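You operate a simulated robot arm through the tools that you are given. There is no shell and no other tool. Be economical: measure what you need, move in short steps, check, and stop when the job is done.

Carry out the task below with a simulated robot arm. There is one attempt and no reset: what you move stays moved.

TASK
Air the room by the tilting window without wasting heat.
Fine: turn the radiator valve to 0, wind the blind right up, then turn the window handle level and tilt the window.

Only the result counts: the job must be done as asked and must still hold three seconds after the hand-in. Knocking over, shifting, dropping, spilling or breaking anything else fails it.

THE ROBOT
A 7-joint arm with a two-finger parallel gripper on a trunk, on a base that drives. Base frame: it is fixed to the floor where the robot stands at the start and does not move with it; the origin is under the middle of the robot, x ahead of it, y to its left, z up. Units: mm, degrees, N and s.
With the tool pointing down near the work surface it reaches from about 280 to 700 mm from the robot's upright axis, wherever it stands. Its first joint turns from -143.0 to 143.0 degrees. Places, roughly: blind crank [0, 1000, 1300]; radiator valve [800, 0, 600]; roller blind [500, 500, 1900]; tilting window [700, 300, 1600]; window handle [500, 400, 1300]. Payload 3 kg.
Tool frame: the origin (TCP) lies between the finger pads and is the grasp point; the fingertips stand 30 mm ahead of it; z points along the fingers, y is the line along which they close. Largest opening 110 mm; finger width 20, thickness 10; the body of the gripper, 48 by 112 mm, starts 55 mm behind the TCP.
Orientation is told as [roll, pitch, yaw] about the base's x, y, z axes, in that order, counted from this pose: with the fingers straight down and closing along the base's y, the tool's x points along the base's -x, its y along +y and its z along -z.

THE INTERFACE
- The arm moves only by the tool arm_command. Its argument "targets" is a list of rows, each a list of 2 entries, a list of its own where there are three numbers: the shift along the base's x, y, z in units of 250 mm (1.0 is 250 mm), then the turn, a rotation vector about the base's x, y, z in units of 180 degrees (1.0 is 180 degrees). In form: [[[tx, ty, tz], [rx, ry, rz]], ...]. A call has 1 to 20 rows; each row is the pose to reach, as a shift and turn from the pose commanded when the call began. "grip" is the closure in counts, from 0 (fully open) to 255 (shut), set as the call begins (left out, the last holds). A call with a number of a shift or a turn outside -1 to 1 is refused whole. A row lasts 0.2 s, in which the tool goes at most 50 mm and 8.6 degrees; a call with a longer step from one row to the next is refused whole, and so is a gripper value outside its range. A pose out of reach is approached as far as the arm can. The call stops where the force on the tool passes 50 N (or 10 N more than at its start, if that is more) or the arm is blocked; 0.2 s more then pass. The fingers move at their own pace (about 108 mm/s each) and stop on an object; they squeeze with about 38 N. The grip force told is the motor's: it shows also when the fingers shut on nothing. Time passes only in rows, and 0.2 s behind the last, so rows that repeat a pose let the fingers close. The reply holds the time, the measured pose of the TCP, the force on the tool along the base axes, the opening and the grip force, in the units named above and with some noise, with the torque about the TCP (base axes, N m) and any sound that the robot's microphone picked up, and new pictures: "pictures" is both (left out), scene, wrist or none.
- Cameras (640 x 400 px; columns grow to the right, rows downward): "scene" is now at [146.9, 28.7, 1410.7]; the picture's right is [0.49, -0.87, -0.00], its down [-0.69, -0.39, -0.61] and it looks along [0.53, 0.30, -0.79] (base axes); focal length 263 px, centre (320, 200). "wrist" rides on the gripper at [72, 17, -103] in the tool frame; the picture's right is [-0.23, 0.97, 0.00], its down [-0.76, -0.18, -0.62] and it looks along [-0.61, -0.14, 0.78] (tool axes); focal length 222 px, centre (320, 200). There is no depth. A picture from a camera that has moved, and an enlarged one, comes with that camera's place and axes in the base frame and with its lens. The place of the scene camera against the robot may be out by one fixed shift of up to 12 mm in any direction.
- raise_lower(by): slides the trunk up (or, below 0, down) by that many mm; the arm and the scene camera ride with it, the base frame stays. It gives what a move gives, with no picture.
- steer(legs): drives the robot by 1 to 6 legs, each [ahead, left, turn to the left] in mm, mm and degrees, along the robot's own axes; the way and the turn of a leg run together, so that a leg with both is an arc; at most 1500 mm and 180 degrees a leg. The arm and the cameras ride along, it lands a little off, and it stops where it bumps. It gives what a move gives, and a new picture of the scene camera.
- pan_tilt(pan, tilt): turns the head with the scene camera to pan (to the left, within 86 degrees either way) and tilt (down, from -29 to 69), counted from straight ahead of the robot. It gives what a move gives, and a new picture of the scene camera.
- inspect(camera, box): a new picture of the part [left, top, right, bottom] of that camera's present view, enlarged. It takes no simulated time.
- hand_in(): hands the job in; it is judged then, once.

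Work in short steps. Places have to be worked out from the pictures, the camera data and where the tool is seen: move nearer, look again, correct. Check each grasp and each placing, and mend what went wrong. You have 120 turns and 260 pictures in all, those below and enlarged ones among them. Open the gripper and draw the arm clear of the work before you hand the job in, unless the task says otherwise; then end with one line.

The tools are called after "Emit:" by a JSON object that holds its "api" and its "payload". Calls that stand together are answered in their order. arm_command: Moves the arm, as the interface text tells. Its arguments: {"type":"object","properties":{"targets":{"type":"array"},"grip":{"type":"number"},"pictures":{"type":"string","enum":["both","scene","wrist","none"]}},"required":["targets"]} The other tools are called the same way: raise_lower (by) slides the trunk up or down; steer (legs) drives the base; pan_tilt (pan, tilt) turns the head that bears the scene camera; inspect (camera, box) takes an enlarged picture of a part of a camera's view; hand_in () hands the job in.

At the start:

```text
time: 0.0
eef_pos: [457.7, 79.7, 716.9]
orientation: [0.0, 0.0, -0.1]
force: [0.8, 0.4, -0.4]
ft_torque: [-0.03, 0.0, 0.0]
finger_gap: 110.0
gripper_force: 0.0
trunk travel left (down, up): [-536.0, 354.0]
robot x, y, heading: [-0.4, 4.3, 0.0]
head pan, tilt: [29.4, 52.2]
```

scene: 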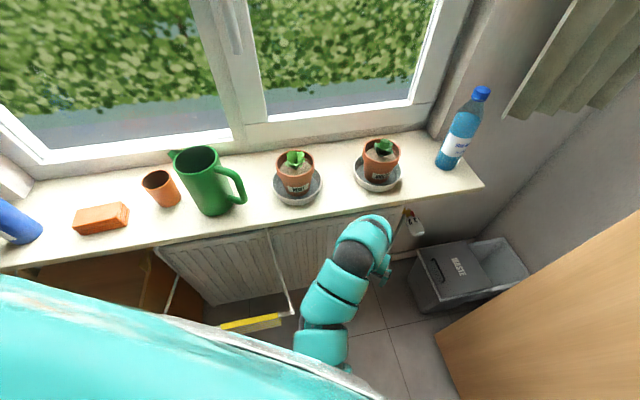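
wrist: 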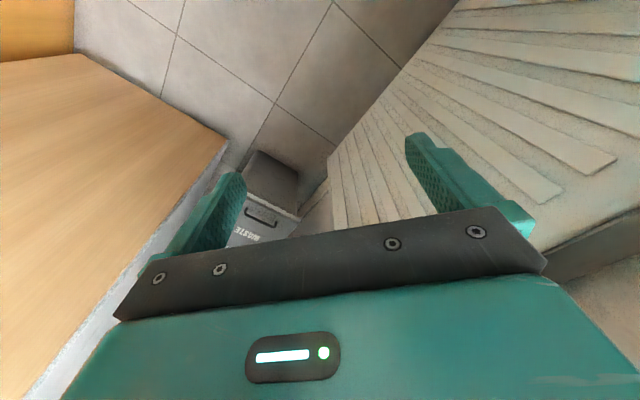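

I see the sill, window bottom and radiator; I look up at the window and blind first.

Emit:
{"api": "pan_tilt", "payload": {"pan": 30, "tilt": -5}}

Emit:
{"api": "pan_tilt", "payload": {"pan": 75, "tilt": 5}}

Emit:
{"api": "pan_tilt", "payload": {"pan": 0, "tilt": 45}}

```text
time: 1.3
eef_pos: [459.0, 79.7, 716.9]
orientation: [0.0, 0.1, -0.1]
force: [1.2, 0.4, -0.8]
ft_torque: [-0.01, -0.02, -0.02]
finger_gap: 110.1
gripper_force: 0.0
trunk travel left (down, up): [-536.0, 354.0]
robot x, y, heading: [-6.1, 0.7, 0.2]
head pan, tilt: [30.0, -5.0]
camera scene: at [157.4, 35.7, 1499.1], right [0.5, -0.87, 0.0], down [0.07, 0.04, -1.0], along [0.86, 0.5, 0.09], focal length 263 px, centre (320, 200)
```

scene: 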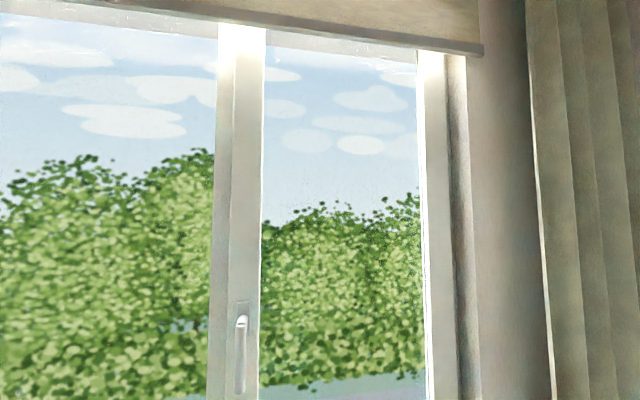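

```text
time: 2.4
eef_pos: [457.6, 78.2, 715.6]
orientation: [-0.1, 0.0, -0.2]
force: [0.2, 0.3, -0.1]
ft_torque: [0.02, 0.0, 0.01]
finger_gap: 110.0
gripper_force: 0.1
trunk travel left (down, up): [-536.0, 354.0]
robot x, y, heading: [-2.3, -0.4, 0.1]
head pan, tilt: [75.0, 5.0]
camera scene: at [105.4, 80.7, 1483.5], right [0.97, -0.26, 0.0], down [-0.02, -0.08, -1.0], along [0.26, 0.96, -0.09], focal length 263 px, centre (320, 200)
```

scene: 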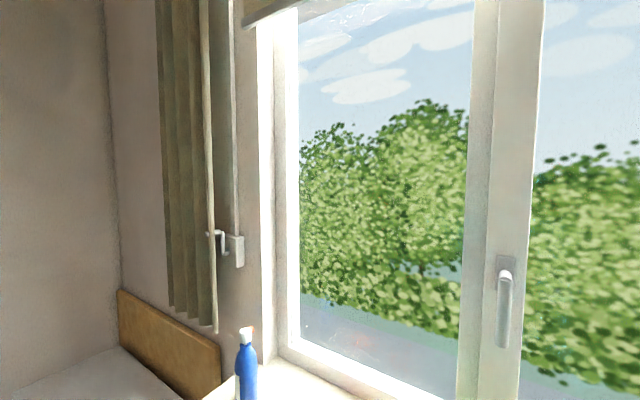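

```text
time: 3.9
eef_pos: [457.6, 78.6, 717.5]
orientation: [-0.1, 0.0, 0.0]
force: [-0.6, -0.2, 0.2]
ft_torque: [-0.03, -0.01, -0.01]
finger_gap: 110.0
gripper_force: 0.1
trunk travel left (down, up): [-536.0, 354.0]
robot x, y, heading: [-0.0, 3.8, -0.2]
head pan, tilt: [0.0, 45.0]
camera scene: at [162.9, -8.0, 1420.5], right [0.0, -1.0, 0.0], down [-0.71, 0.0, -0.71], along [0.71, 0.0, -0.71], focal length 263 px, centre (320, 200)
```

scene: 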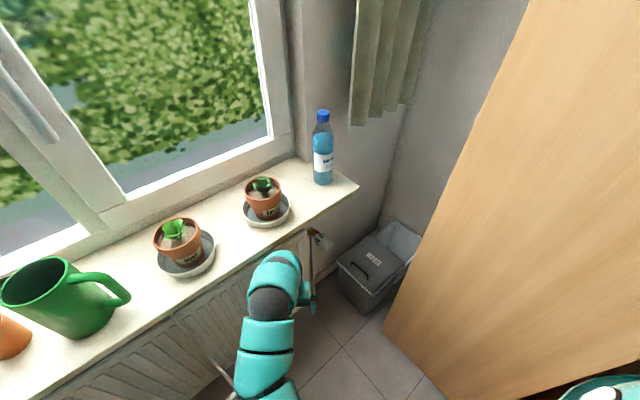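

The window wall seems to face about 40° to the left of ahead. I enlarge the valve, the handle and the crank.

Emit:
{"api": "inspect", "payload": {"camera": "scene", "box": [270, 200, 370, 262]}}

Emit:
{"api": "pan_tilt", "payload": {"pan": 80, "tilt": 15}}

Emit:
{"api": "inspect", "payload": {"camera": "scene", "box": [200, 120, 320, 195]}}

Emit:
{"api": "pan_tilt", "payload": {"pan": 45, "tilt": -29}}

```text
6.40 times, centred on (320, 231) of scene
camera zoom: at [162.9, -8.0, 1420.5], right [0.0, -1.0, 0.0], down [-0.71, 0.0, -0.71], along [0.71, 0.0, -0.71], focal length 1684 px, centre (320, 2)
```

zoom: 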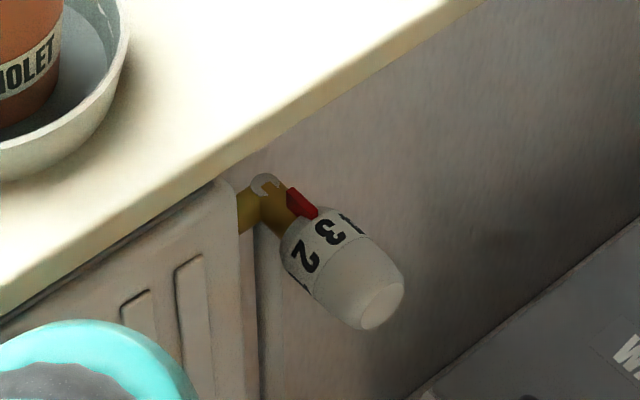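

```text
time: 5.4
eef_pos: [457.6, 79.3, 716.6]
orientation: [0.0, 0.0, 0.0]
force: [-0.1, -0.2, -0.4]
ft_torque: [-0.02, 0.04, -0.01]
finger_gap: 110.3
gripper_force: 0.0
trunk travel left (down, up): [-536.0, 354.0]
robot x, y, heading: [-0.1, -1.3, -0.1]
head pan, tilt: [80.0, 15.0]
camera scene: at [97.9, 83.9, 1467.3], right [0.98, -0.17, 0.0], down [-0.05, -0.26, -0.97], along [0.17, 0.95, -0.26], focal length 263 px, centre (320, 200)
```

scene: 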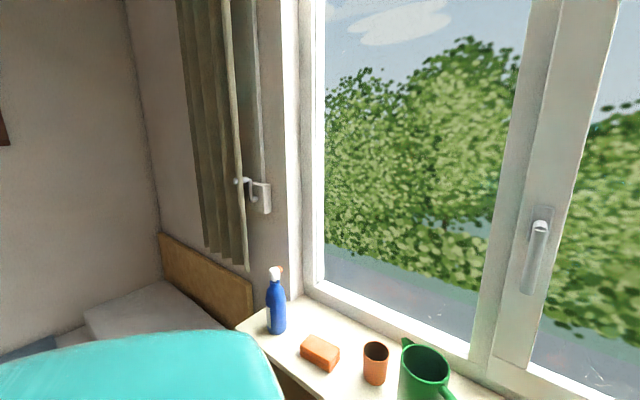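

```text
5.33 times, centred on (260, 158) of scene
camera zoom: at [97.9, 83.9, 1467.3], right [0.98, -0.17, 0.0], down [-0.05, -0.26, -0.97], along [0.17, 0.95, -0.26], focal length 1404 px, centre (640, 427)
```

zoom: 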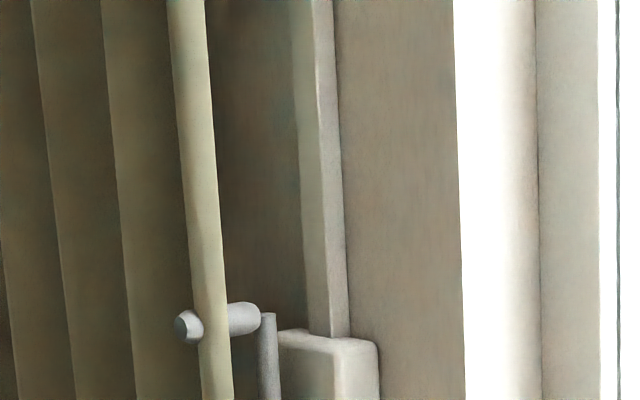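

```text
time: 6.5
eef_pos: [457.7, 78.6, 717.1]
orientation: [0.1, 0.0, -0.1]
force: [-0.7, -0.5, 0.4]
ft_torque: [0.0, 0.0, -0.02]
finger_gap: 110.2
gripper_force: 0.0
trunk travel left (down, up): [-536.0, 354.0]
robot x, y, heading: [0.7, 0.5, 0.1]
head pan, tilt: [45.0, -28.6]
camera scene: at [129.0, 39.4, 1531.5], right [0.71, -0.71, 0.0], down [0.34, 0.34, -0.88], along [0.62, 0.62, 0.48], focal length 263 px, centre (320, 200)
```

scene: 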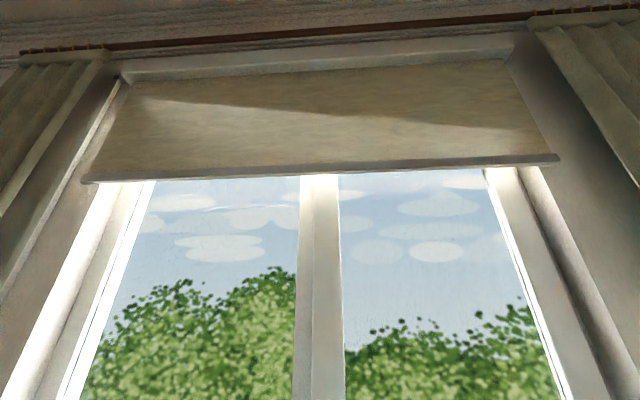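

Estimates: the wall normal heads about 40°, the handle is near (507, 403, 1328), and the valve is near (760, -15, 600) with its axis pointing into the room. I back off a little, turn to face the wall, then shift right toward the valve.

Emit:
{"api": "steer", "payload": {"legs": [[-115, -96, 0], [0, 0, 40]]}}

Emit:
{"api": "pan_tilt", "payload": {"pan": -50, "tilt": 50}}

```text
time: 9.8
eef_pos: [173.8, 263.3, 716.3]
orientation: [-0.1, -0.1, 41.2]
force: [-1.1, -0.2, -0.5]
ft_torque: [-0.04, 0.03, 0.02]
finger_gap: 110.0
gripper_force: 0.0
trunk travel left (down, up): [-536.0, 354.0]
robot x, y, heading: [-117.7, -98.0, 41.3]
head pan, tilt: [45.0, -28.6]
camera scene: at [-50.8, 13.6, 1531.5], right [1.0, -0.06, 0.0], down [0.03, 0.48, -0.88], along [0.06, 0.88, 0.48], focal length 263 px, centre (320, 200)
```

scene: 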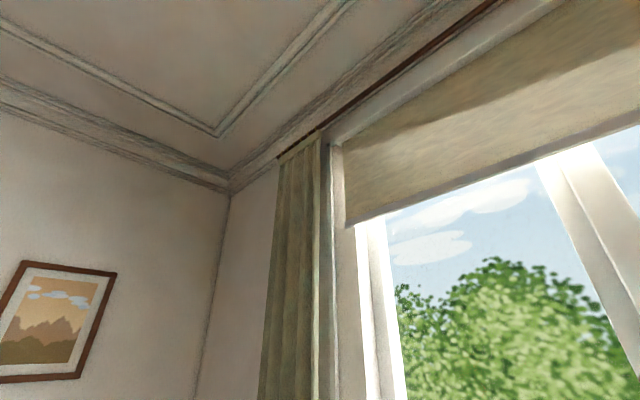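

```text
time: 11.5
eef_pos: [174.8, 263.3, 716.1]
orientation: [0.0, 0.0, 41.2]
force: [0.0, 0.7, -0.4]
ft_torque: [0.01, 0.01, 0.01]
finger_gap: 110.0
gripper_force: 0.0
trunk travel left (down, up): [-536.0, 354.0]
robot x, y, heading: [-117.8, -95.7, 41.4]
head pan, tilt: [-50.0, 50.0]
camera scene: at [21.0, -64.9, 1413.6], right [-0.15, -0.99, 0.0], down [-0.76, 0.12, -0.64], along [0.64, -0.1, -0.77], focal length 263 px, centre (320, 200)
```

scene: 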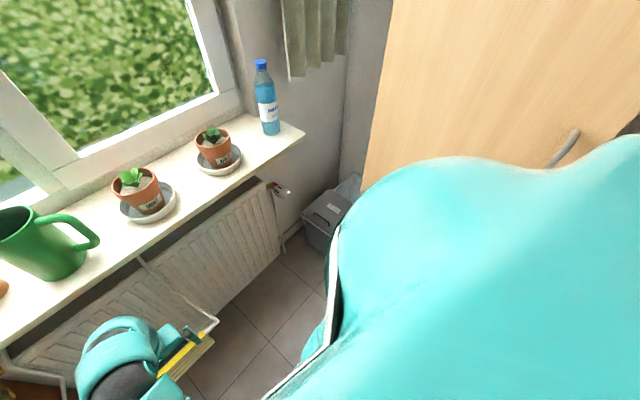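

I see the valve clearly now, and something white and yellow near the radiator; I enlarge both.

Emit:
{"api": "inspect", "payload": {"camera": "scene", "box": [0, 230, 272, 400]}}

Emit:
{"api": "inspect", "payload": {"camera": "scene", "box": [256, 170, 304, 200]}}

```text
2.35 times, centred on (136, 315) of scene
camera zoom: at [21.0, -64.9, 1413.6], right [-0.15, -0.99, 0.0], down [-0.76, 0.12, -0.64], along [0.64, -0.1, -0.77], focal length 619 px, centre (753, -71)
```

zoom: 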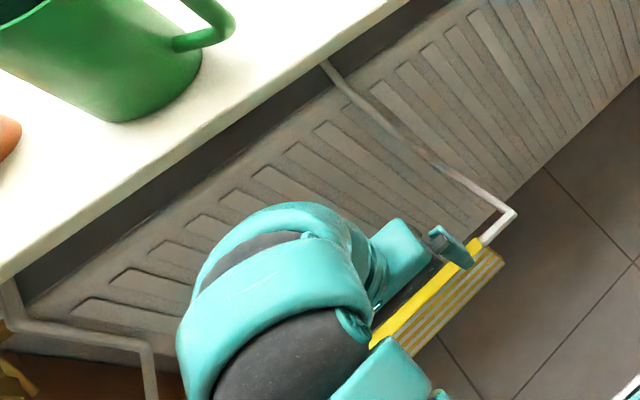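

```text
13.33 times, centred on (280, 185) of scene
camera zoom: at [21.0, -64.9, 1413.6], right [-0.15, -0.99, 0.0], down [-0.76, 0.12, -0.64], along [0.64, -0.1, -0.77], focal length 3509 px, centre (853, 400)
```

zoom: 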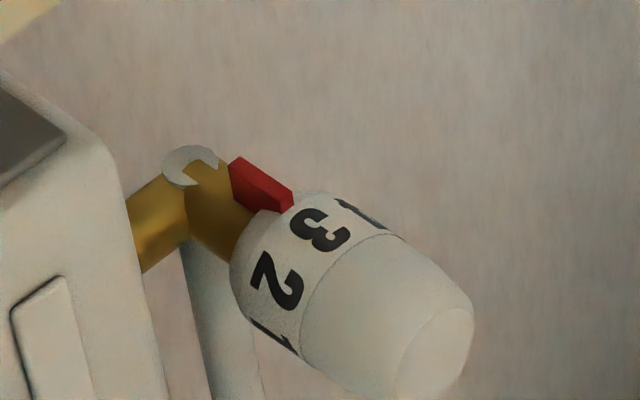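

The valve head is near (763, -20, 595), pointing into the room, reading about 3 at the red pointer. There is a drying rack on the radiator (corner near n=350, z≈590), which I stay clear of; I shift right.

Emit:
{"api": "steer", "payload": {"legs": [[30, -260, -1.4]]}}

Emit:
{"api": "pan_tilt", "payload": {"pan": -20, "tilt": 52}}

```text
time: 13.4
eef_pos: [372.8, 82.8, 715.7]
orientation: [0.0, 0.1, 39.9]
force: [0.3, 0.2, 0.6]
ft_torque: [0.0, 0.03, -0.01]
finger_gap: 109.9
gripper_force: 0.1
trunk travel left (down, up): [-536.0, 354.0]
robot x, y, heading: [73.6, -271.7, 39.9]
head pan, tilt: [-50.0, 50.0]
camera scene: at [212.3, -243.5, 1413.6], right [-0.17, -0.98, 0.0], down [-0.75, 0.13, -0.64], along [0.63, -0.11, -0.77], focal length 263 px, centre (320, 200)
```

scene: 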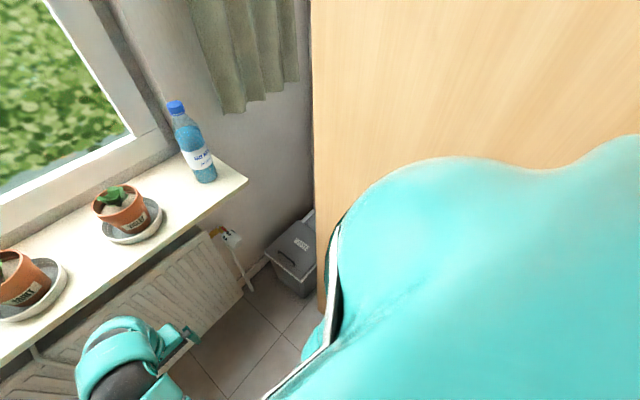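

```text
time: 14.3
eef_pos: [371.5, 82.2, 716.2]
orientation: [0.0, 0.0, 40.0]
force: [0.5, 0.1, -1.3]
ft_torque: [0.03, -0.02, 0.07]
finger_gap: 110.0
gripper_force: 0.1
trunk travel left (down, up): [-536.0, 354.0]
robot x, y, heading: [73.1, -273.1, 40.1]
head pan, tilt: [-20.0, 52.0]
camera scene: at [206.6, -204.1, 1410.9], right [0.34, -0.94, 0.0], down [-0.74, -0.27, -0.62], along [0.58, 0.21, -0.79], focal length 263 px, centre (320, 200)
```

scene: 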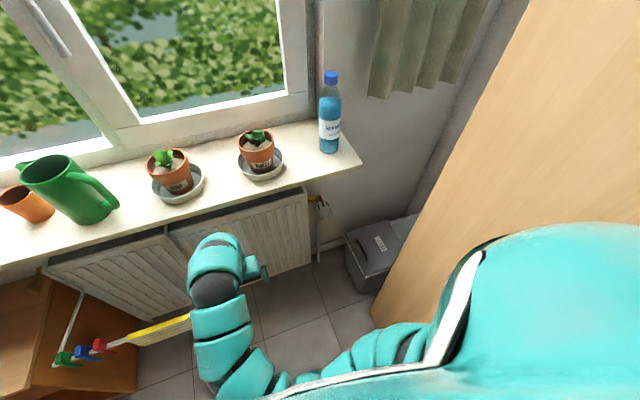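

The robot stands facing the wall. I measure the valve from here.

Emit:
{"api": "inspect", "payload": {"camera": "scene", "box": [292, 190, 356, 230]}}

```text
10.00 times, centred on (324, 210) of scene
camera zoom: at [206.6, -204.1, 1410.9], right [0.34, -0.94, 0.0], down [-0.74, -0.27, -0.62], along [0.58, 0.21, -0.79], focal length 2632 px, centre (280, 100)
```

zoom: 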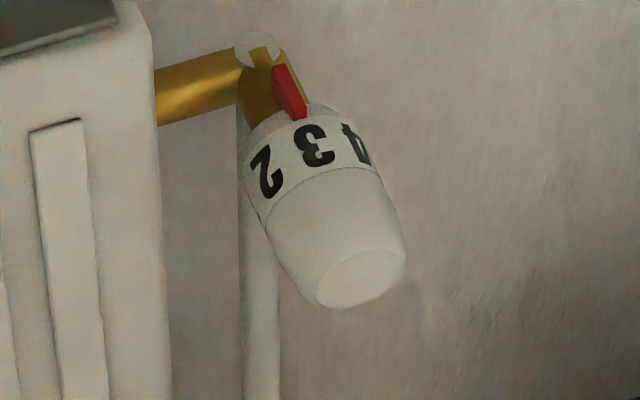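

The sill top is at z≈860 with its front at n≈514. I swing the tool horizontal toward the wall while shifting right, staying in front of the sill, and set the opening to about 75 mm.

Emit:
{"api": "arm_command", "payload": {"targets": [[[0.068, -0.049, -0.022], [0.0268, -0.0319, 0]], [[0.137, -0.098, -0.044], [0.0536, -0.0638, 0]], [[0.205, -0.147, -0.066], [0.0804, -0.0958, 0]], [[0.273, -0.195, -0.088], [0.1071, -0.1277, 0]], [[0.342, -0.244, -0.11], [0.1339, -0.1596, 0]], [[0.41, -0.293, -0.132], [0.1607, -0.1915, 0]], [[0.478, -0.342, -0.154], [0.1875, -0.2234, 0]], [[0.547, -0.391, -0.176], [0.2143, -0.2553, 0]], [[0.615, -0.44, -0.198], [0.241, -0.2873, 0]], [[0.683, -0.488, -0.22], [0.2678, -0.3192, 0]], [[0.752, -0.537, -0.242], [0.2946, -0.3511, 0]], [[0.82, -0.586, -0.264], [0.3214, -0.383, 0]]], "grip": 81}}

```text
time: 16.9
eef_pos: [573.9, -66.7, 642.7]
orientation: [-16.1, -89.6, 56.3]
force: [1.2, 0.2, 0.8]
ft_torque: [-0.01, 0.03, -0.01]
finger_gap: 75.0
gripper_force: 0.0
out of reach, approached as far as the arm can: row 5, 6
trunk travel left (down, up): [-536.0, 354.0]
robot x, y, heading: [74.0, -276.8, 40.2]
head pan, tilt: [-20.0, 52.0]
camera scene: at [206.8, -202.8, 1408.6], right [0.34, -0.94, 0.0], down [-0.74, -0.27, -0.61], along [0.58, 0.21, -0.79], focal length 263 px, centre (320, 200)
camera wrist: at [484.4, -120.8, 573.5], right [-0.63, 0.74, 0.23], down [-0.36, -0.53, 0.77], along [0.69, 0.4, 0.6], focal length 222 px, centre (320, 200)
```

scene: 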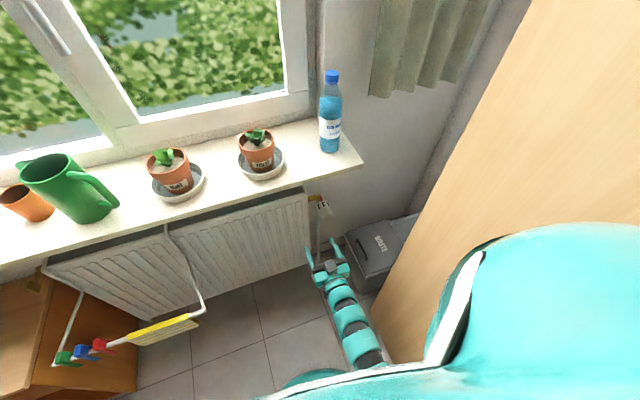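
wrist: 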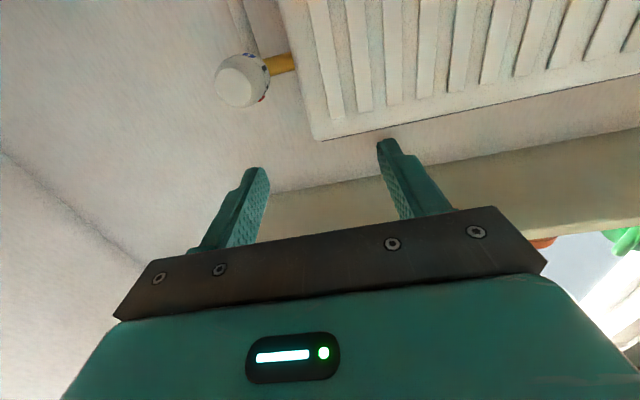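

The tool is horizontal in front of the wall. I enlarge the valve in the wrist view to refine its axis.

Emit:
{"api": "inspect", "payload": {"camera": "wrist", "box": [192, 35, 304, 105]}}

```text
5.71 times, centred on (248, 70) of wrist
camera zoom: at [484.4, -120.8, 573.5], right [-0.63, 0.74, 0.23], down [-0.36, -0.53, 0.77], along [0.69, 0.4, 0.6], focal length 1269 px, centre (731, 943)
```

zoom: 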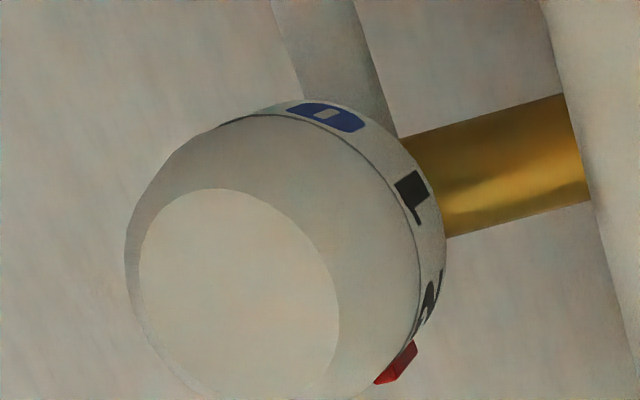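

The wrist view puts the valve axis at d≈499, z≈598; blue "0" sits about three steps from the pointer. I move to right in front of it.

Emit:
{"api": "arm_command", "payload": {"targets": [[[0.1, -0.014, -0.09], [0, 0, 0]], [[0.21, -0.028, -0.18], [0, 0, 0]], [[0.32, -0.043, -0.18], [0, 0, 0]], [[0.43, -0.057, -0.18], [0, 0, 0]], [[0.43, -0.057, -0.18], [0, 0, 0]]]}}

```text
time: 18.1
eef_pos: [684.9, -78.4, 607.5]
orientation: [30.9, -89.9, 9.0]
force: [-0.1, -0.2, 0.3]
ft_torque: [-0.01, -0.01, -0.01]
finger_gap: 75.0
gripper_force: 0.1
trunk travel left (down, up): [-536.0, 354.0]
robot x, y, heading: [75.6, -272.3, 40.2]
head pan, tilt: [-20.0, 52.0]
camera scene: at [206.7, -204.1, 1410.9], right [0.34, -0.94, 0.0], down [-0.74, -0.27, -0.62], along [0.58, 0.21, -0.79], focal length 263 px, centre (320, 200)
camera wrist: at [594.3, -132.6, 536.2], right [-0.63, 0.75, 0.23], down [-0.36, -0.54, 0.76], along [0.69, 0.39, 0.61], focal length 222 px, centre (320, 200)
```

scene: 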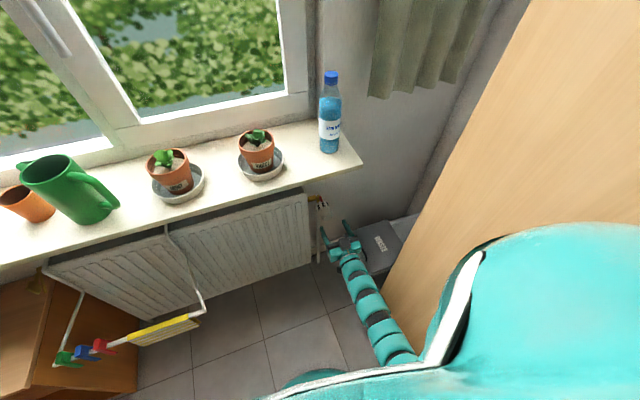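
wrist: 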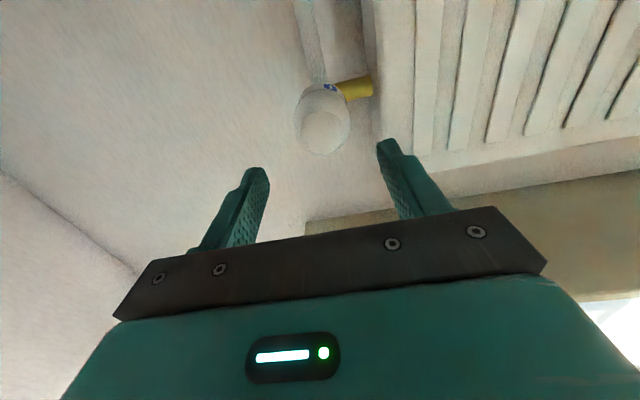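

The valve axis is at d≈497, z≈600, and the tool is nearly aligned with it. I correct and advance over the head with the fingers open.

Emit:
{"api": "arm_command", "payload": {"targets": [[[-0.009, 0.011, -0.03], [0, 0, 0]], [[0.06, 0.065, -0.03], [0, 0, 0]], [[0.125, 0.12, -0.03], [0, 0, 0]], [[0.19, 0.175, -0.03], [0, 0, 0]], [[0.248, 0.227, -0.03], [0, 0, 0]], [[0.248, 0.227, -0.03], [0, 0, 0]]], "pictures": "wrist"}}

```text
time: 19.5
eef_pos: [747.7, -22.7, 599.2]
orientation: [-5.3, -90.0, 45.5]
force: [0.4, -0.3, -0.2]
ft_torque: [-0.01, 0.01, 0.02]
finger_gap: 75.2
gripper_force: 0.0
trunk travel left (down, up): [-536.0, 354.0]
robot x, y, heading: [71.8, -273.5, 40.0]
head pan, tilt: [-20.0, 52.0]
camera wrist: at [657.1, -77.7, 529.0], right [-0.63, 0.75, 0.23], down [-0.36, -0.54, 0.76], along [0.69, 0.39, 0.61], focal length 222 px, centre (320, 200)
```

wrist: 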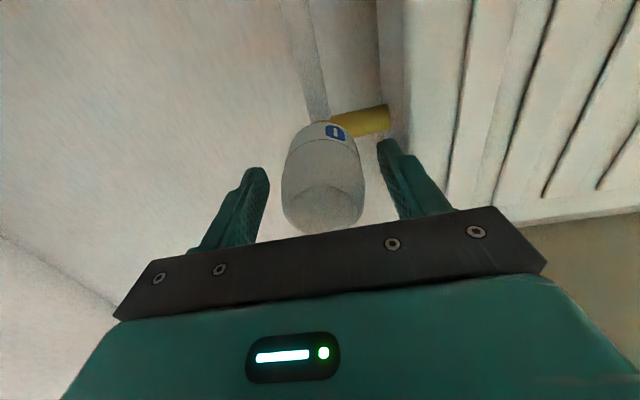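

The head is between the fingers. I close and turn clockwise (positive about the wall normal) 40° to see how it follows.

Emit:
{"api": "arm_command", "payload": {"targets": [[[0, 0, 0], [0, 0, 0]], [[0, 0, 0], [0, 0, 0]], [[0, 0, 0], [0, 0, 0]], [[0, 0, 0], [0.034, 0.0286, 0]], [[0, 0, 0], [0.068, 0.0572, 0]], [[0, 0, 0], [0.102, 0.0857, 0]], [[0, 0, 0], [0.136, 0.1143, 0]], [[0, 0, 0], [0.17, 0.143, 0]], [[0, 0, 0], [0.17, 0.143, 0]]], "pictures": "wrist", "grip": 255}}

```text
time: 21.5
eef_pos: [746.0, -22.2, 599.1]
orientation: [90.2, -50.0, -50.0]
force: [-25.5, 4.8, 2.5]
ft_torque: [0.48, -0.52, 1.39]
finger_gap: 47.3
gripper_force: 45.1
trunk travel left (down, up): [-536.0, 354.0]
robot x, y, heading: [75.4, -271.2, 40.1]
head pan, tilt: [-20.0, 52.0]
camera wrist: at [628.7, -43.5, 556.5], right [-0.39, 0.46, 0.8], down [-0.07, -0.88, 0.47], along [0.92, 0.12, 0.37], focal length 222 px, centre (320, 200)
```

wrist: 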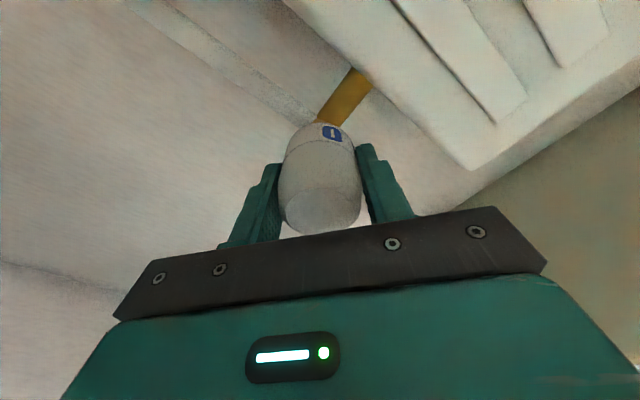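

The head turns with the fingers (0 mark unchanged relative to the gripper). I continue another 48°.

Emit:
{"api": "arm_command", "payload": {"targets": [[[0, 0, 0], [0.034, 0.0286, 0]], [[0, 0, 0], [0.068, 0.0572, 0]], [[0, 0, 0], [0.102, 0.0857, 0]], [[0, 0, 0], [0.136, 0.1143, 0]], [[0, 0, 0], [0.17, 0.143, 0]], [[0, 0, 0], [0.204, 0.1715, 0]], [[0, 0, 0], [0.204, 0.1715, 0]]], "pictures": "wrist"}}

Emit:
{"api": "inspect", "payload": {"camera": "scene", "box": [292, 190, 356, 230]}}

```text
time: 23.1
eef_pos: [745.1, -21.5, 599.8]
orientation: [90.1, -2.0, -49.8]
force: [-29.3, 8.8, 9.9]
ft_torque: [-0.34, 0.43, 0.14]
finger_gap: 47.6
gripper_force: 45.3
trunk travel left (down, up): [-536.0, 354.0]
robot x, y, heading: [72.9, -272.8, 40.2]
head pan, tilt: [-20.0, 52.0]
camera wrist: at [620.1, -33.2, 615.7], right [0.12, -0.15, 0.98], down [0.02, -0.99, -0.15], along [0.99, 0.04, -0.12], focal length 222 px, centre (320, 200)
```

wrist: 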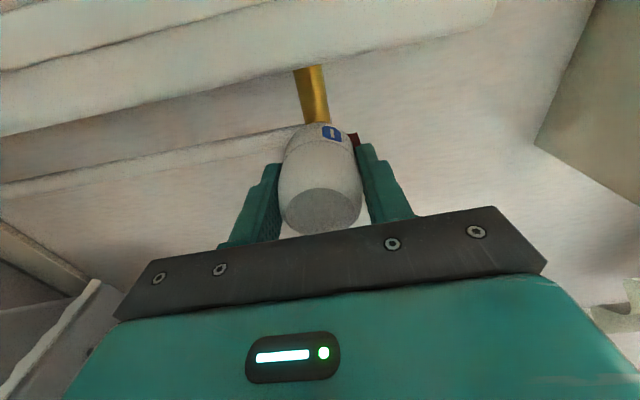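

```text
10.00 times, centred on (324, 210) of scene
camera zoom: at [203.6, -203.8, 1411.3], right [0.34, -0.94, 0.0], down [-0.74, -0.27, -0.62], along [0.58, 0.21, -0.79], focal length 2632 px, centre (280, 100)
```

zoom: 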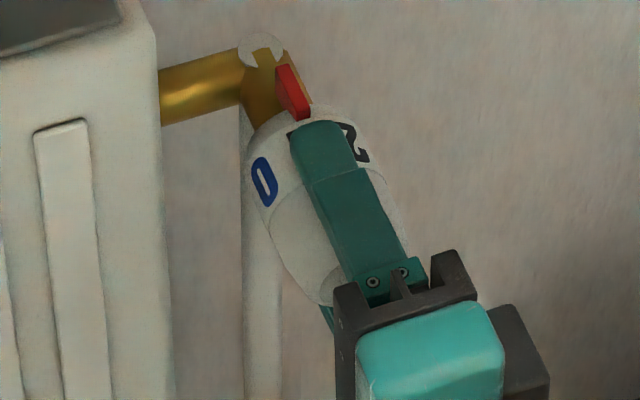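

0 is one step from the pointer (88° turned gave two steps, so about 45° each). I turn another 47°.

Emit:
{"api": "arm_command", "payload": {"targets": [[[0, 0, 0], [0.034, 0.0286, 0]], [[0, 0, 0], [0.068, 0.0572, 0]], [[0, 0, 0], [0.102, 0.0857, 0]], [[0, 0, 0], [0.136, 0.1143, 0]], [[0, 0, 0], [0.17, 0.143, 0]], [[0, 0, 0], [0.2, 0.168, 0]], [[0, 0, 0], [0.2, 0.168, 0]]], "pictures": "wrist"}}

Emit:
{"api": "inspect", "payload": {"camera": "scene", "box": [292, 190, 356, 230]}}

```text
time: 24.7
eef_pos: [746.1, -21.2, 600.9]
orientation: [90.3, 44.9, -49.7]
force: [-21.6, 8.5, 13.7]
ft_torque: [-0.55, 0.61, 1.08]
finger_gap: 47.6
gripper_force: 45.2
trunk travel left (down, up): [-536.0, 354.0]
robot x, y, heading: [68.6, -275.0, 40.2]
head pan, tilt: [-20.0, 52.0]
camera wrist: at [642.0, -59.2, 664.2], right [0.55, -0.65, 0.53], down [-0.21, -0.72, -0.67], along [0.81, 0.25, -0.53], focal length 222 px, centre (320, 200)
```

wrist: 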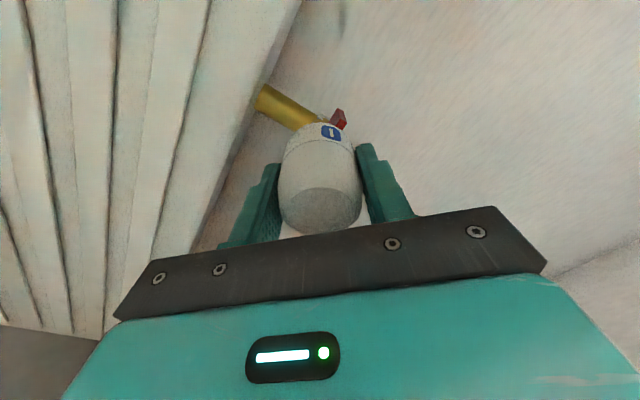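

```text
10.00 times, centred on (324, 210) of scene
camera zoom: at [203.7, -203.9, 1411.2], right [0.34, -0.94, 0.0], down [-0.74, -0.27, -0.62], along [0.58, 0.21, -0.79], focal length 2632 px, centre (280, 100)
```

zoom: 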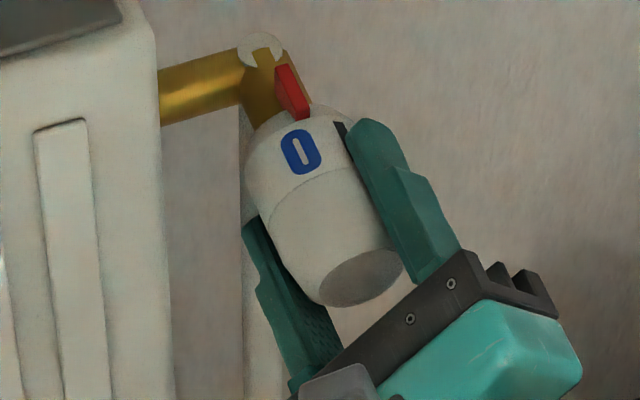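

0 is about 12° short of where 3 was under the pointer. I turn 14° more.

Emit:
{"api": "arm_command", "payload": {"targets": [[[0, 0, 0], [0.03, 0.025, 0]], [[0, 0, 0], [0.06, 0.05, 0]], [[0, 0, 0], [0.06, 0.05, 0]]], "pictures": "wrist"}}

Emit:
{"api": "inspect", "payload": {"camera": "scene", "box": [292, 190, 356, 230]}}

```text
time: 25.5
eef_pos: [746.5, -21.5, 598.3]
orientation: [90.5, 59.1, -49.5]
force: [-13.0, 10.3, 15.3]
ft_torque: [-0.34, 0.45, 1.01]
finger_gap: 47.8
gripper_force: 44.9
trunk travel left (down, up): [-536.0, 354.0]
robot x, y, heading: [73.2, -273.9, 40.2]
head pan, tilt: [-20.0, 52.0]
camera wrist: at [652.5, -71.9, 671.5], right [0.61, -0.73, 0.31], down [-0.32, -0.58, -0.75], along [0.72, 0.36, -0.59], focal length 222 px, centre (320, 200)
```

wrist: 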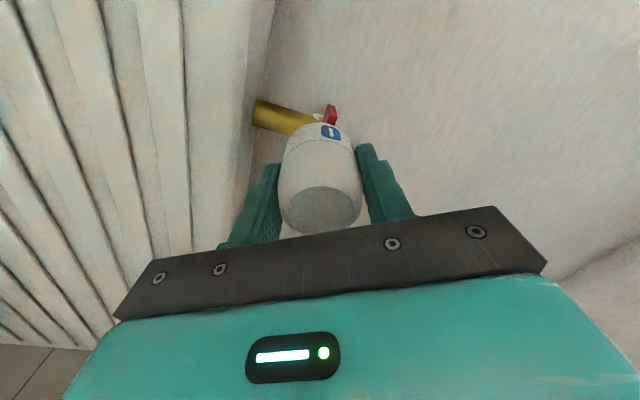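

```text
10.00 times, centred on (324, 210) of scene
camera zoom: at [204.3, -204.0, 1411.2], right [0.34, -0.94, 0.0], down [-0.74, -0.27, -0.62], along [0.58, 0.21, -0.79], focal length 2632 px, centre (280, 100)
```

zoom: 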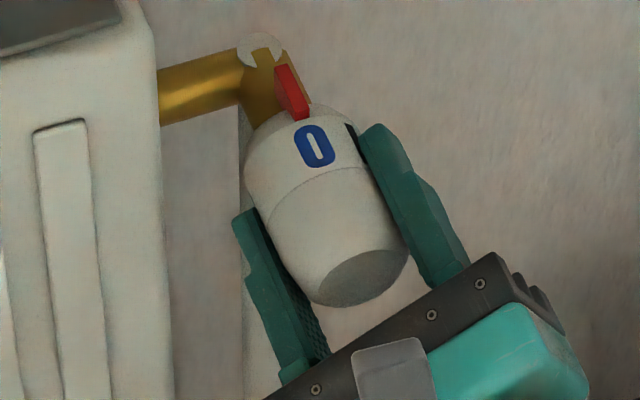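

0 now sits exactly where 3 was, under the pointer. I release and back straight out.

Emit:
{"api": "arm_command", "payload": {"targets": [[[0, 0, 0], [0, 0, 0]], [[0, 0, 0], [0, 0, 0]], [[-0.1, -0.084, 0], [0, 0, 0]], [[-0.2, -0.168, 0], [0, 0, 0]], [[-0.34, -0.285, 0], [0, 0, 0]], [[-0.46, -0.386, 0], [0, 0, 0]]], "pictures": "wrist", "grip": 81}}

Emit:
{"api": "inspect", "payload": {"camera": "scene", "box": [292, 190, 356, 230]}}

```text
time: 26.9
eef_pos: [629.9, -121.0, 596.9]
orientation: [90.2, 59.0, -49.8]
force: [-1.0, -0.4, 0.2]
ft_torque: [0.02, 0.0, 0.01]
finger_gap: 75.1
gripper_force: 0.1
trunk travel left (down, up): [-536.0, 354.0]
robot x, y, heading: [71.1, -274.6, 39.9]
head pan, tilt: [-20.0, 52.0]
camera wrist: at [536.9, -169.8, 669.1], right [0.61, -0.73, 0.31], down [-0.32, -0.58, -0.75], along [0.72, 0.36, -0.59], focal length 222 px, centre (320, 200)
```

wrist: 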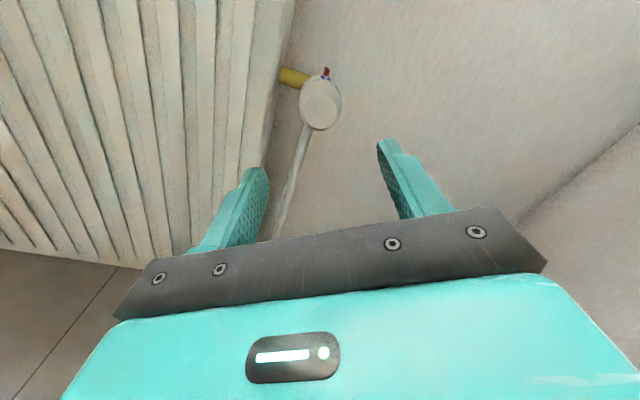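

```text
10.00 times, centred on (324, 210) of scene
camera zoom: at [206.3, -204.5, 1411.0], right [0.34, -0.94, 0.0], down [-0.74, -0.27, -0.62], along [0.58, 0.21, -0.79], focal length 2632 px, centre (280, 100)
```

zoom: 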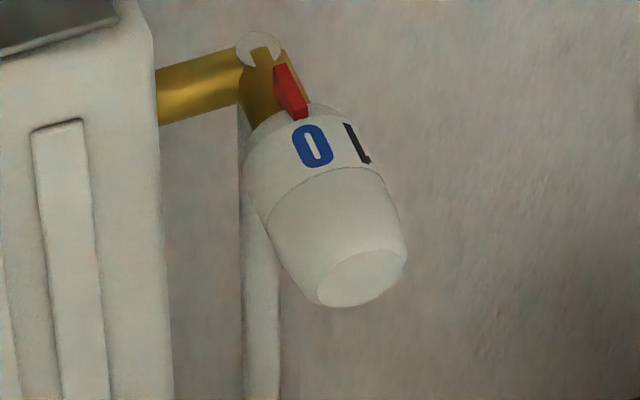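

The valve reads 0. I pull the arm back from the wall and raise the trunk before moving toward the crank.

Emit:
{"api": "arm_command", "payload": {"targets": [[[-0.15, -0.05, 0], [0, 0, 0]], [[-0.3, -0.1, 0.05], [0, 0, 0]], [[-0.4, -0.1, 0.2], [0, 0, 0]], [[-0.45, -0.1, 0.35], [0, 0, 0]]], "pictures": "none"}}

Emit:
{"api": "raise_lower", "payload": {"by": 300}}

Emit:
{"api": "pan_tilt", "payload": {"pan": 50, "tilt": 45}}

```text
time: 28.1
eef_pos: [528.4, -111.4, 689.6]
orientation: [91.3, 58.7, -45.8]
force: [-0.1, 0.6, -1.1]
ft_torque: [0.01, -0.03, 0.01]
finger_gap: 74.9
gripper_force: 0.1
trunk travel left (down, up): [-536.0, 354.0]
robot x, y, heading: [92.0, -273.5, 43.3]
head pan, tilt: [-20.0, 52.0]
stopped in row 4: the arm was blocked; the commanded pose is now the measured one
```

```text
time: 31.1
eef_pos: [522.4, -126.9, 985.9]
orientation: [91.3, 58.9, -46.4]
force: [0.0, 0.8, 0.3]
ft_torque: [0.02, 0.0, 0.03]
finger_gap: 74.9
gripper_force: 0.0
trunk travel left (down, up): [-836.0, 54.0]
robot x, y, heading: [85.2, -272.3, 42.6]
head pan, tilt: [-20.0, 52.0]
```

```text
time: 32.5
eef_pos: [522.7, -127.1, 984.8]
orientation: [91.2, 59.0, -46.5]
force: [-0.5, -0.3, -0.1]
ft_torque: [-0.06, -0.01, -0.03]
finger_gap: 75.0
gripper_force: 0.1
trunk travel left (down, up): [-836.0, 54.0]
robot x, y, heading: [81.6, -279.6, 42.2]
head pan, tilt: [50.0, 45.0]
camera scene: at [142.8, -149.7, 1720.5], right [1.0, 0.04, 0.0], down [0.03, -0.71, -0.71], along [-0.03, 0.71, -0.71], focal length 263 px, centre (320, 200)
```

scene: 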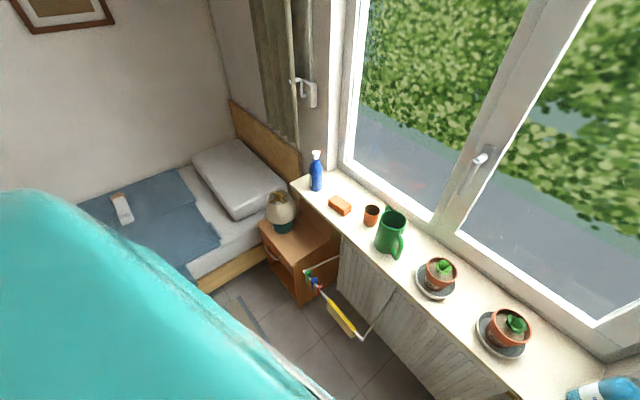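

The elbow touched the wardrobe side slightly, so I now move away to the left, toward a spot in front of the crank between bed and rack.

Emit:
{"api": "steer", "payload": {"legs": [[0, 150, 0], [0, 0, -2.2], [0, 500, 0]]}}

Emit:
{"api": "pan_tilt", "payload": {"pan": 40, "tilt": 40}}

```text
time: 36.9
eef_pos: [104.5, 350.4, 986.2]
orientation: [91.4, 59.1, -49.0]
force: [-0.7, -0.4, -0.3]
ft_torque: [0.02, 0.01, -0.01]
finger_gap: 75.3
gripper_force: 0.1
trunk travel left (down, up): [-836.0, 54.0]
robot x, y, heading: [-338.5, 221.8, 40.1]
head pan, tilt: [50.0, 45.0]
camera scene: at [-276.6, 345.0, 1720.5], right [1.0, 0.0, 0.0], down [0.0, -0.71, -0.71], along [0.0, 0.71, -0.71], focal length 263 px, centre (320, 200)
```

scene: 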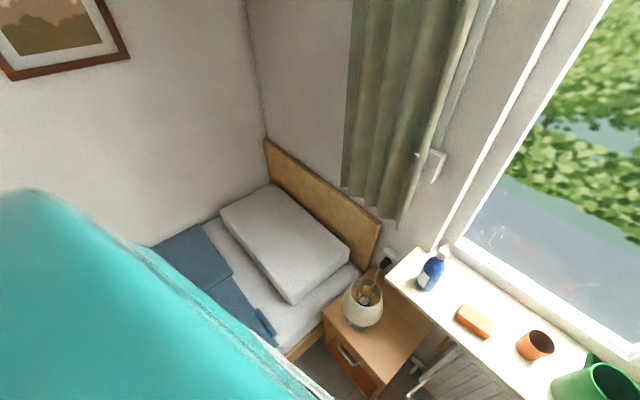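

```text
time: 37.6
eef_pos: [104.5, 348.9, 986.9]
orientation: [91.2, 59.0, -49.0]
force: [0.2, -0.1, -0.3]
ft_torque: [0.01, -0.04, 0.02]
finger_gap: 75.1
gripper_force: 0.2
trunk travel left (down, up): [-836.0, 54.0]
robot x, y, heading: [-338.0, 220.5, 39.8]
head pan, tilt: [40.0, 40.0]
camera scene: at [-261.3, 346.5, 1727.8], right [0.98, -0.18, 0.0], down [-0.11, -0.63, -0.77], along [0.14, 0.75, -0.64], focal length 263 px, centre (320, 200)
```

scene: 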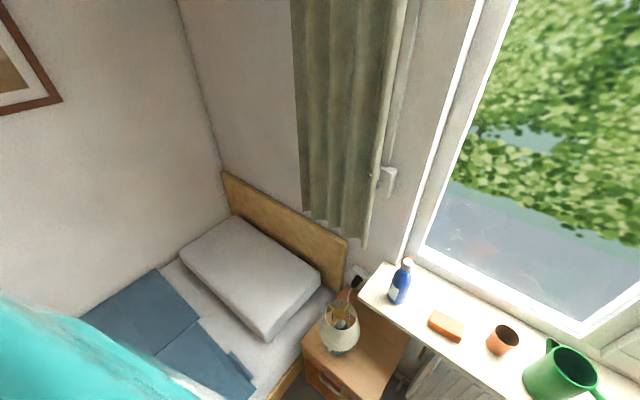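

The crank box is visible right of the curtain. I enlarge it.

Emit:
{"api": "inspect", "payload": {"camera": "scene", "box": [344, 150, 424, 200]}}

Emit:
{"api": "pan_tilt", "payload": {"pan": 30, "tilt": 15}}

```text
8.00 times, centred on (384, 175) of scene
camera zoom: at [-261.3, 346.5, 1727.8], right [0.98, -0.18, 0.0], down [-0.11, -0.63, -0.77], along [0.14, 0.75, -0.64], focal length 2105 px, centre (-192, 400)
```

zoom: 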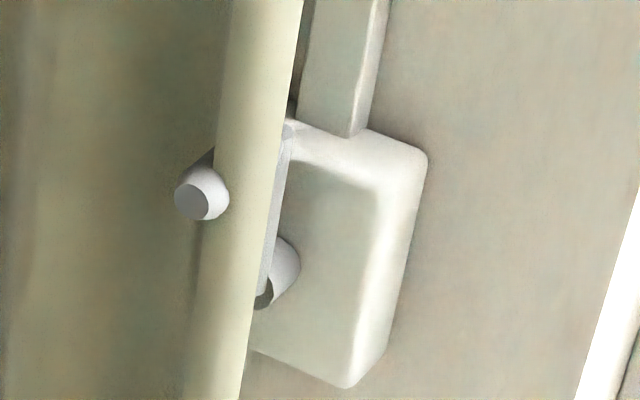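

```text
time: 38.5
eef_pos: [104.5, 350.4, 985.8]
orientation: [91.3, 59.0, -49.0]
force: [1.0, -0.5, -0.3]
ft_torque: [0.0, 0.01, 0.04]
finger_gap: 75.1
gripper_force: 0.0
trunk travel left (down, up): [-836.0, 54.0]
robot x, y, heading: [-340.9, 224.1, 39.6]
head pan, tilt: [30.0, 15.0]
camera scene: at [-244.1, 350.7, 1767.2], right [0.94, -0.35, 0.0], down [-0.09, -0.24, -0.97], along [0.33, 0.91, -0.26], focal length 263 px, centre (320, 200)
```

scene: 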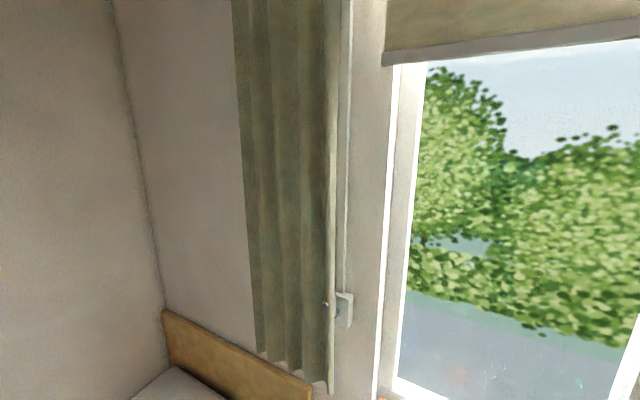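

The knob tip is near (-19, 912, 1314) with its root near n=634; the pivot is about 68 mm below it (z≈1245), axis along the wall normal. I move closer first.

Emit:
{"api": "steer", "payload": {"legs": [[80, 80, 0.3]]}}

```text
time: 39.7
eef_pos: [112.5, 464.8, 984.5]
orientation: [91.1, 59.0, -48.8]
force: [0.3, 1.3, -0.6]
ft_torque: [0.02, -0.02, -0.03]
finger_gap: 74.8
gripper_force: 0.1
trunk travel left (down, up): [-836.0, 54.0]
robot x, y, heading: [-333.8, 336.9, 39.9]
head pan, tilt: [30.0, 15.0]
camera scene: at [-236.9, 464.4, 1767.1], right [0.94, -0.34, 0.0], down [-0.09, -0.24, -0.97], along [0.33, 0.91, -0.26], focal length 263 px, centre (320, 200)
```

scene: 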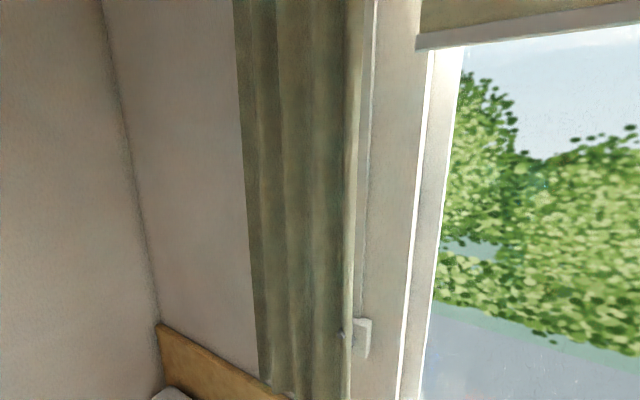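

I lift the arm and turn the hand so the wrist camera is on top, moving part of the way left.

Emit:
{"api": "arm_command", "payload": {"targets": [[[-0.03, 0.03, 0.16], [0.02, 0.016, 0]], [[-0.06, 0.07, 0.32], [0.04, 0.032, 0]], [[-0.12, 0.15, 0.48], [0.06, 0.05, 0]], [[-0.2, 0.25, 0.62], [0.08, 0.066, 0]], [[-0.28, 0.35, 0.76], [0.1, 0.083, 0]], [[-0.36, 0.44, 0.88], [0.12, 0.1, 0]], [[-0.45, 0.53, 1.0], [0.132, 0.111, 0]], [[-0.51, 0.61, 1.0], [0.132, 0.111, 0]]]}}

```text
time: 40.9
eef_pos: [28.7, 581.2, 1147.5]
orientation: [122.0, 65.6, -13.3]
force: [0.6, 0.2, 0.6]
ft_torque: [0.03, 0.01, 0.0]
finger_gap: 75.2
gripper_force: 0.0
out of reach, approached as far as the arm can: row 3, 4, 5
trunk travel left (down, up): [-836.0, 54.0]
robot x, y, heading: [-331.2, 332.5, 40.1]
head pan, tilt: [30.0, 15.0]
stopped in row 5: the arm was blocked; the commanded pose is now the measured one
camera scene: at [-237.4, 462.2, 1769.1], right [0.94, -0.34, 0.0], down [-0.09, -0.24, -0.97], along [0.33, 0.91, -0.26], focal length 263 px, centre (320, 200)
camera wrist: at [-58.7, 500.8, 1198.1], right [0.71, -0.7, 0.13], down [-0.22, -0.39, -0.89], along [0.67, 0.6, -0.43], focal length 222 px, centre (320, 200)
```

scene: 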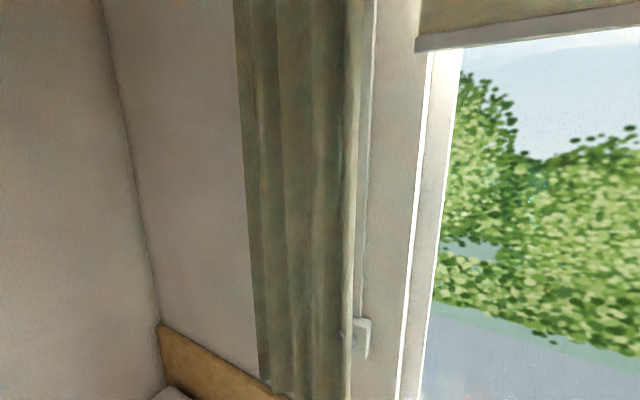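
wrist: 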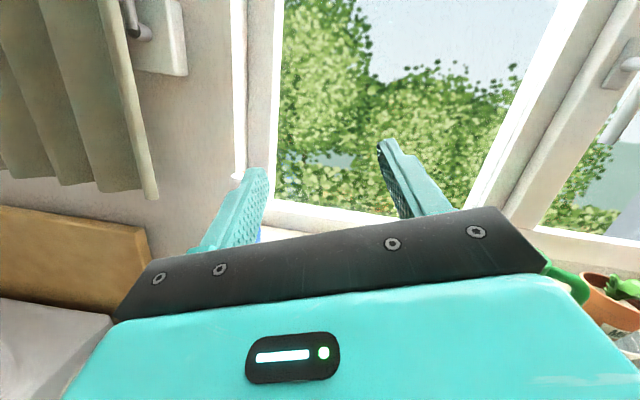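

The wrist roll seems near its limit, so I unroll the hand by 90° about the wall normal in place.

Emit:
{"api": "inspect", "payload": {"camera": "wrist", "box": [80, 0, 208, 80]}}

Emit:
{"api": "arm_command", "payload": {"targets": [[[0, 0, 0], [-0.034, -0.0286, 0]], [[0, 0, 0], [-0.068, -0.0572, 0]], [[0, 0, 0], [-0.102, -0.0857, 0]], [[0, 0, 0], [-0.136, -0.1143, 0]], [[0, 0, 0], [-0.17, -0.143, 0]], [[0, 0, 0], [-0.204, -0.1715, 0]], [[0, 0, 0], [-0.238, -0.2, 0]], [[0, 0, 0], [-0.272, -0.2286, 0]], [[0, 0, 0], [-0.306, -0.257, 0]], [[0, 0, 0], [-0.34, -0.2857, 0]], [[0, 0, 0], [-0.374, -0.314, 0]]], "pictures": "wrist"}}

```text
5.00 times, centred on (144, 40) of wrist
camera zoom: at [-58.7, 500.8, 1198.1], right [0.71, -0.7, 0.13], down [-0.22, -0.39, -0.89], along [0.67, 0.6, -0.43], focal length 1111 px, centre (1200, 1000)
```

zoom: 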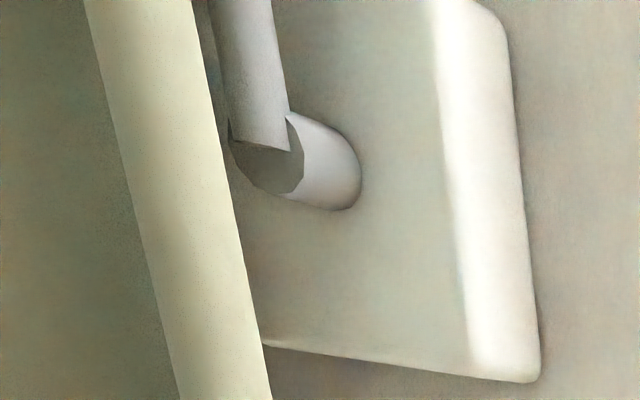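

```text
time: 43.2
eef_pos: [39.5, 602.1, 1067.3]
orientation: [83.6, -16.6, -35.2]
force: [-0.9, 0.3, 0.4]
ft_torque: [-0.03, 0.01, -0.06]
finger_gap: 75.2
gripper_force: 0.2
out of reach, approached as far as the arm can: row 1, 2, 3, 4, 5, 6, 7, 8, 9, 10, 11
trunk travel left (down, up): [-836.0, 54.0]
robot x, y, heading: [-329.8, 331.4, 40.2]
head pan, tilt: [30.0, 15.0]
camera wrist: at [-81.0, 563.8, 1075.6], right [0.01, 0.12, 0.99], down [0.25, -0.96, 0.11], along [0.97, 0.25, -0.05], focal length 222 px, centre (320, 200)
```

wrist: 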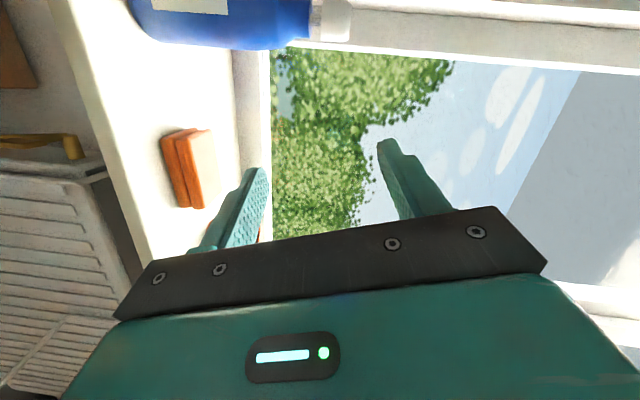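

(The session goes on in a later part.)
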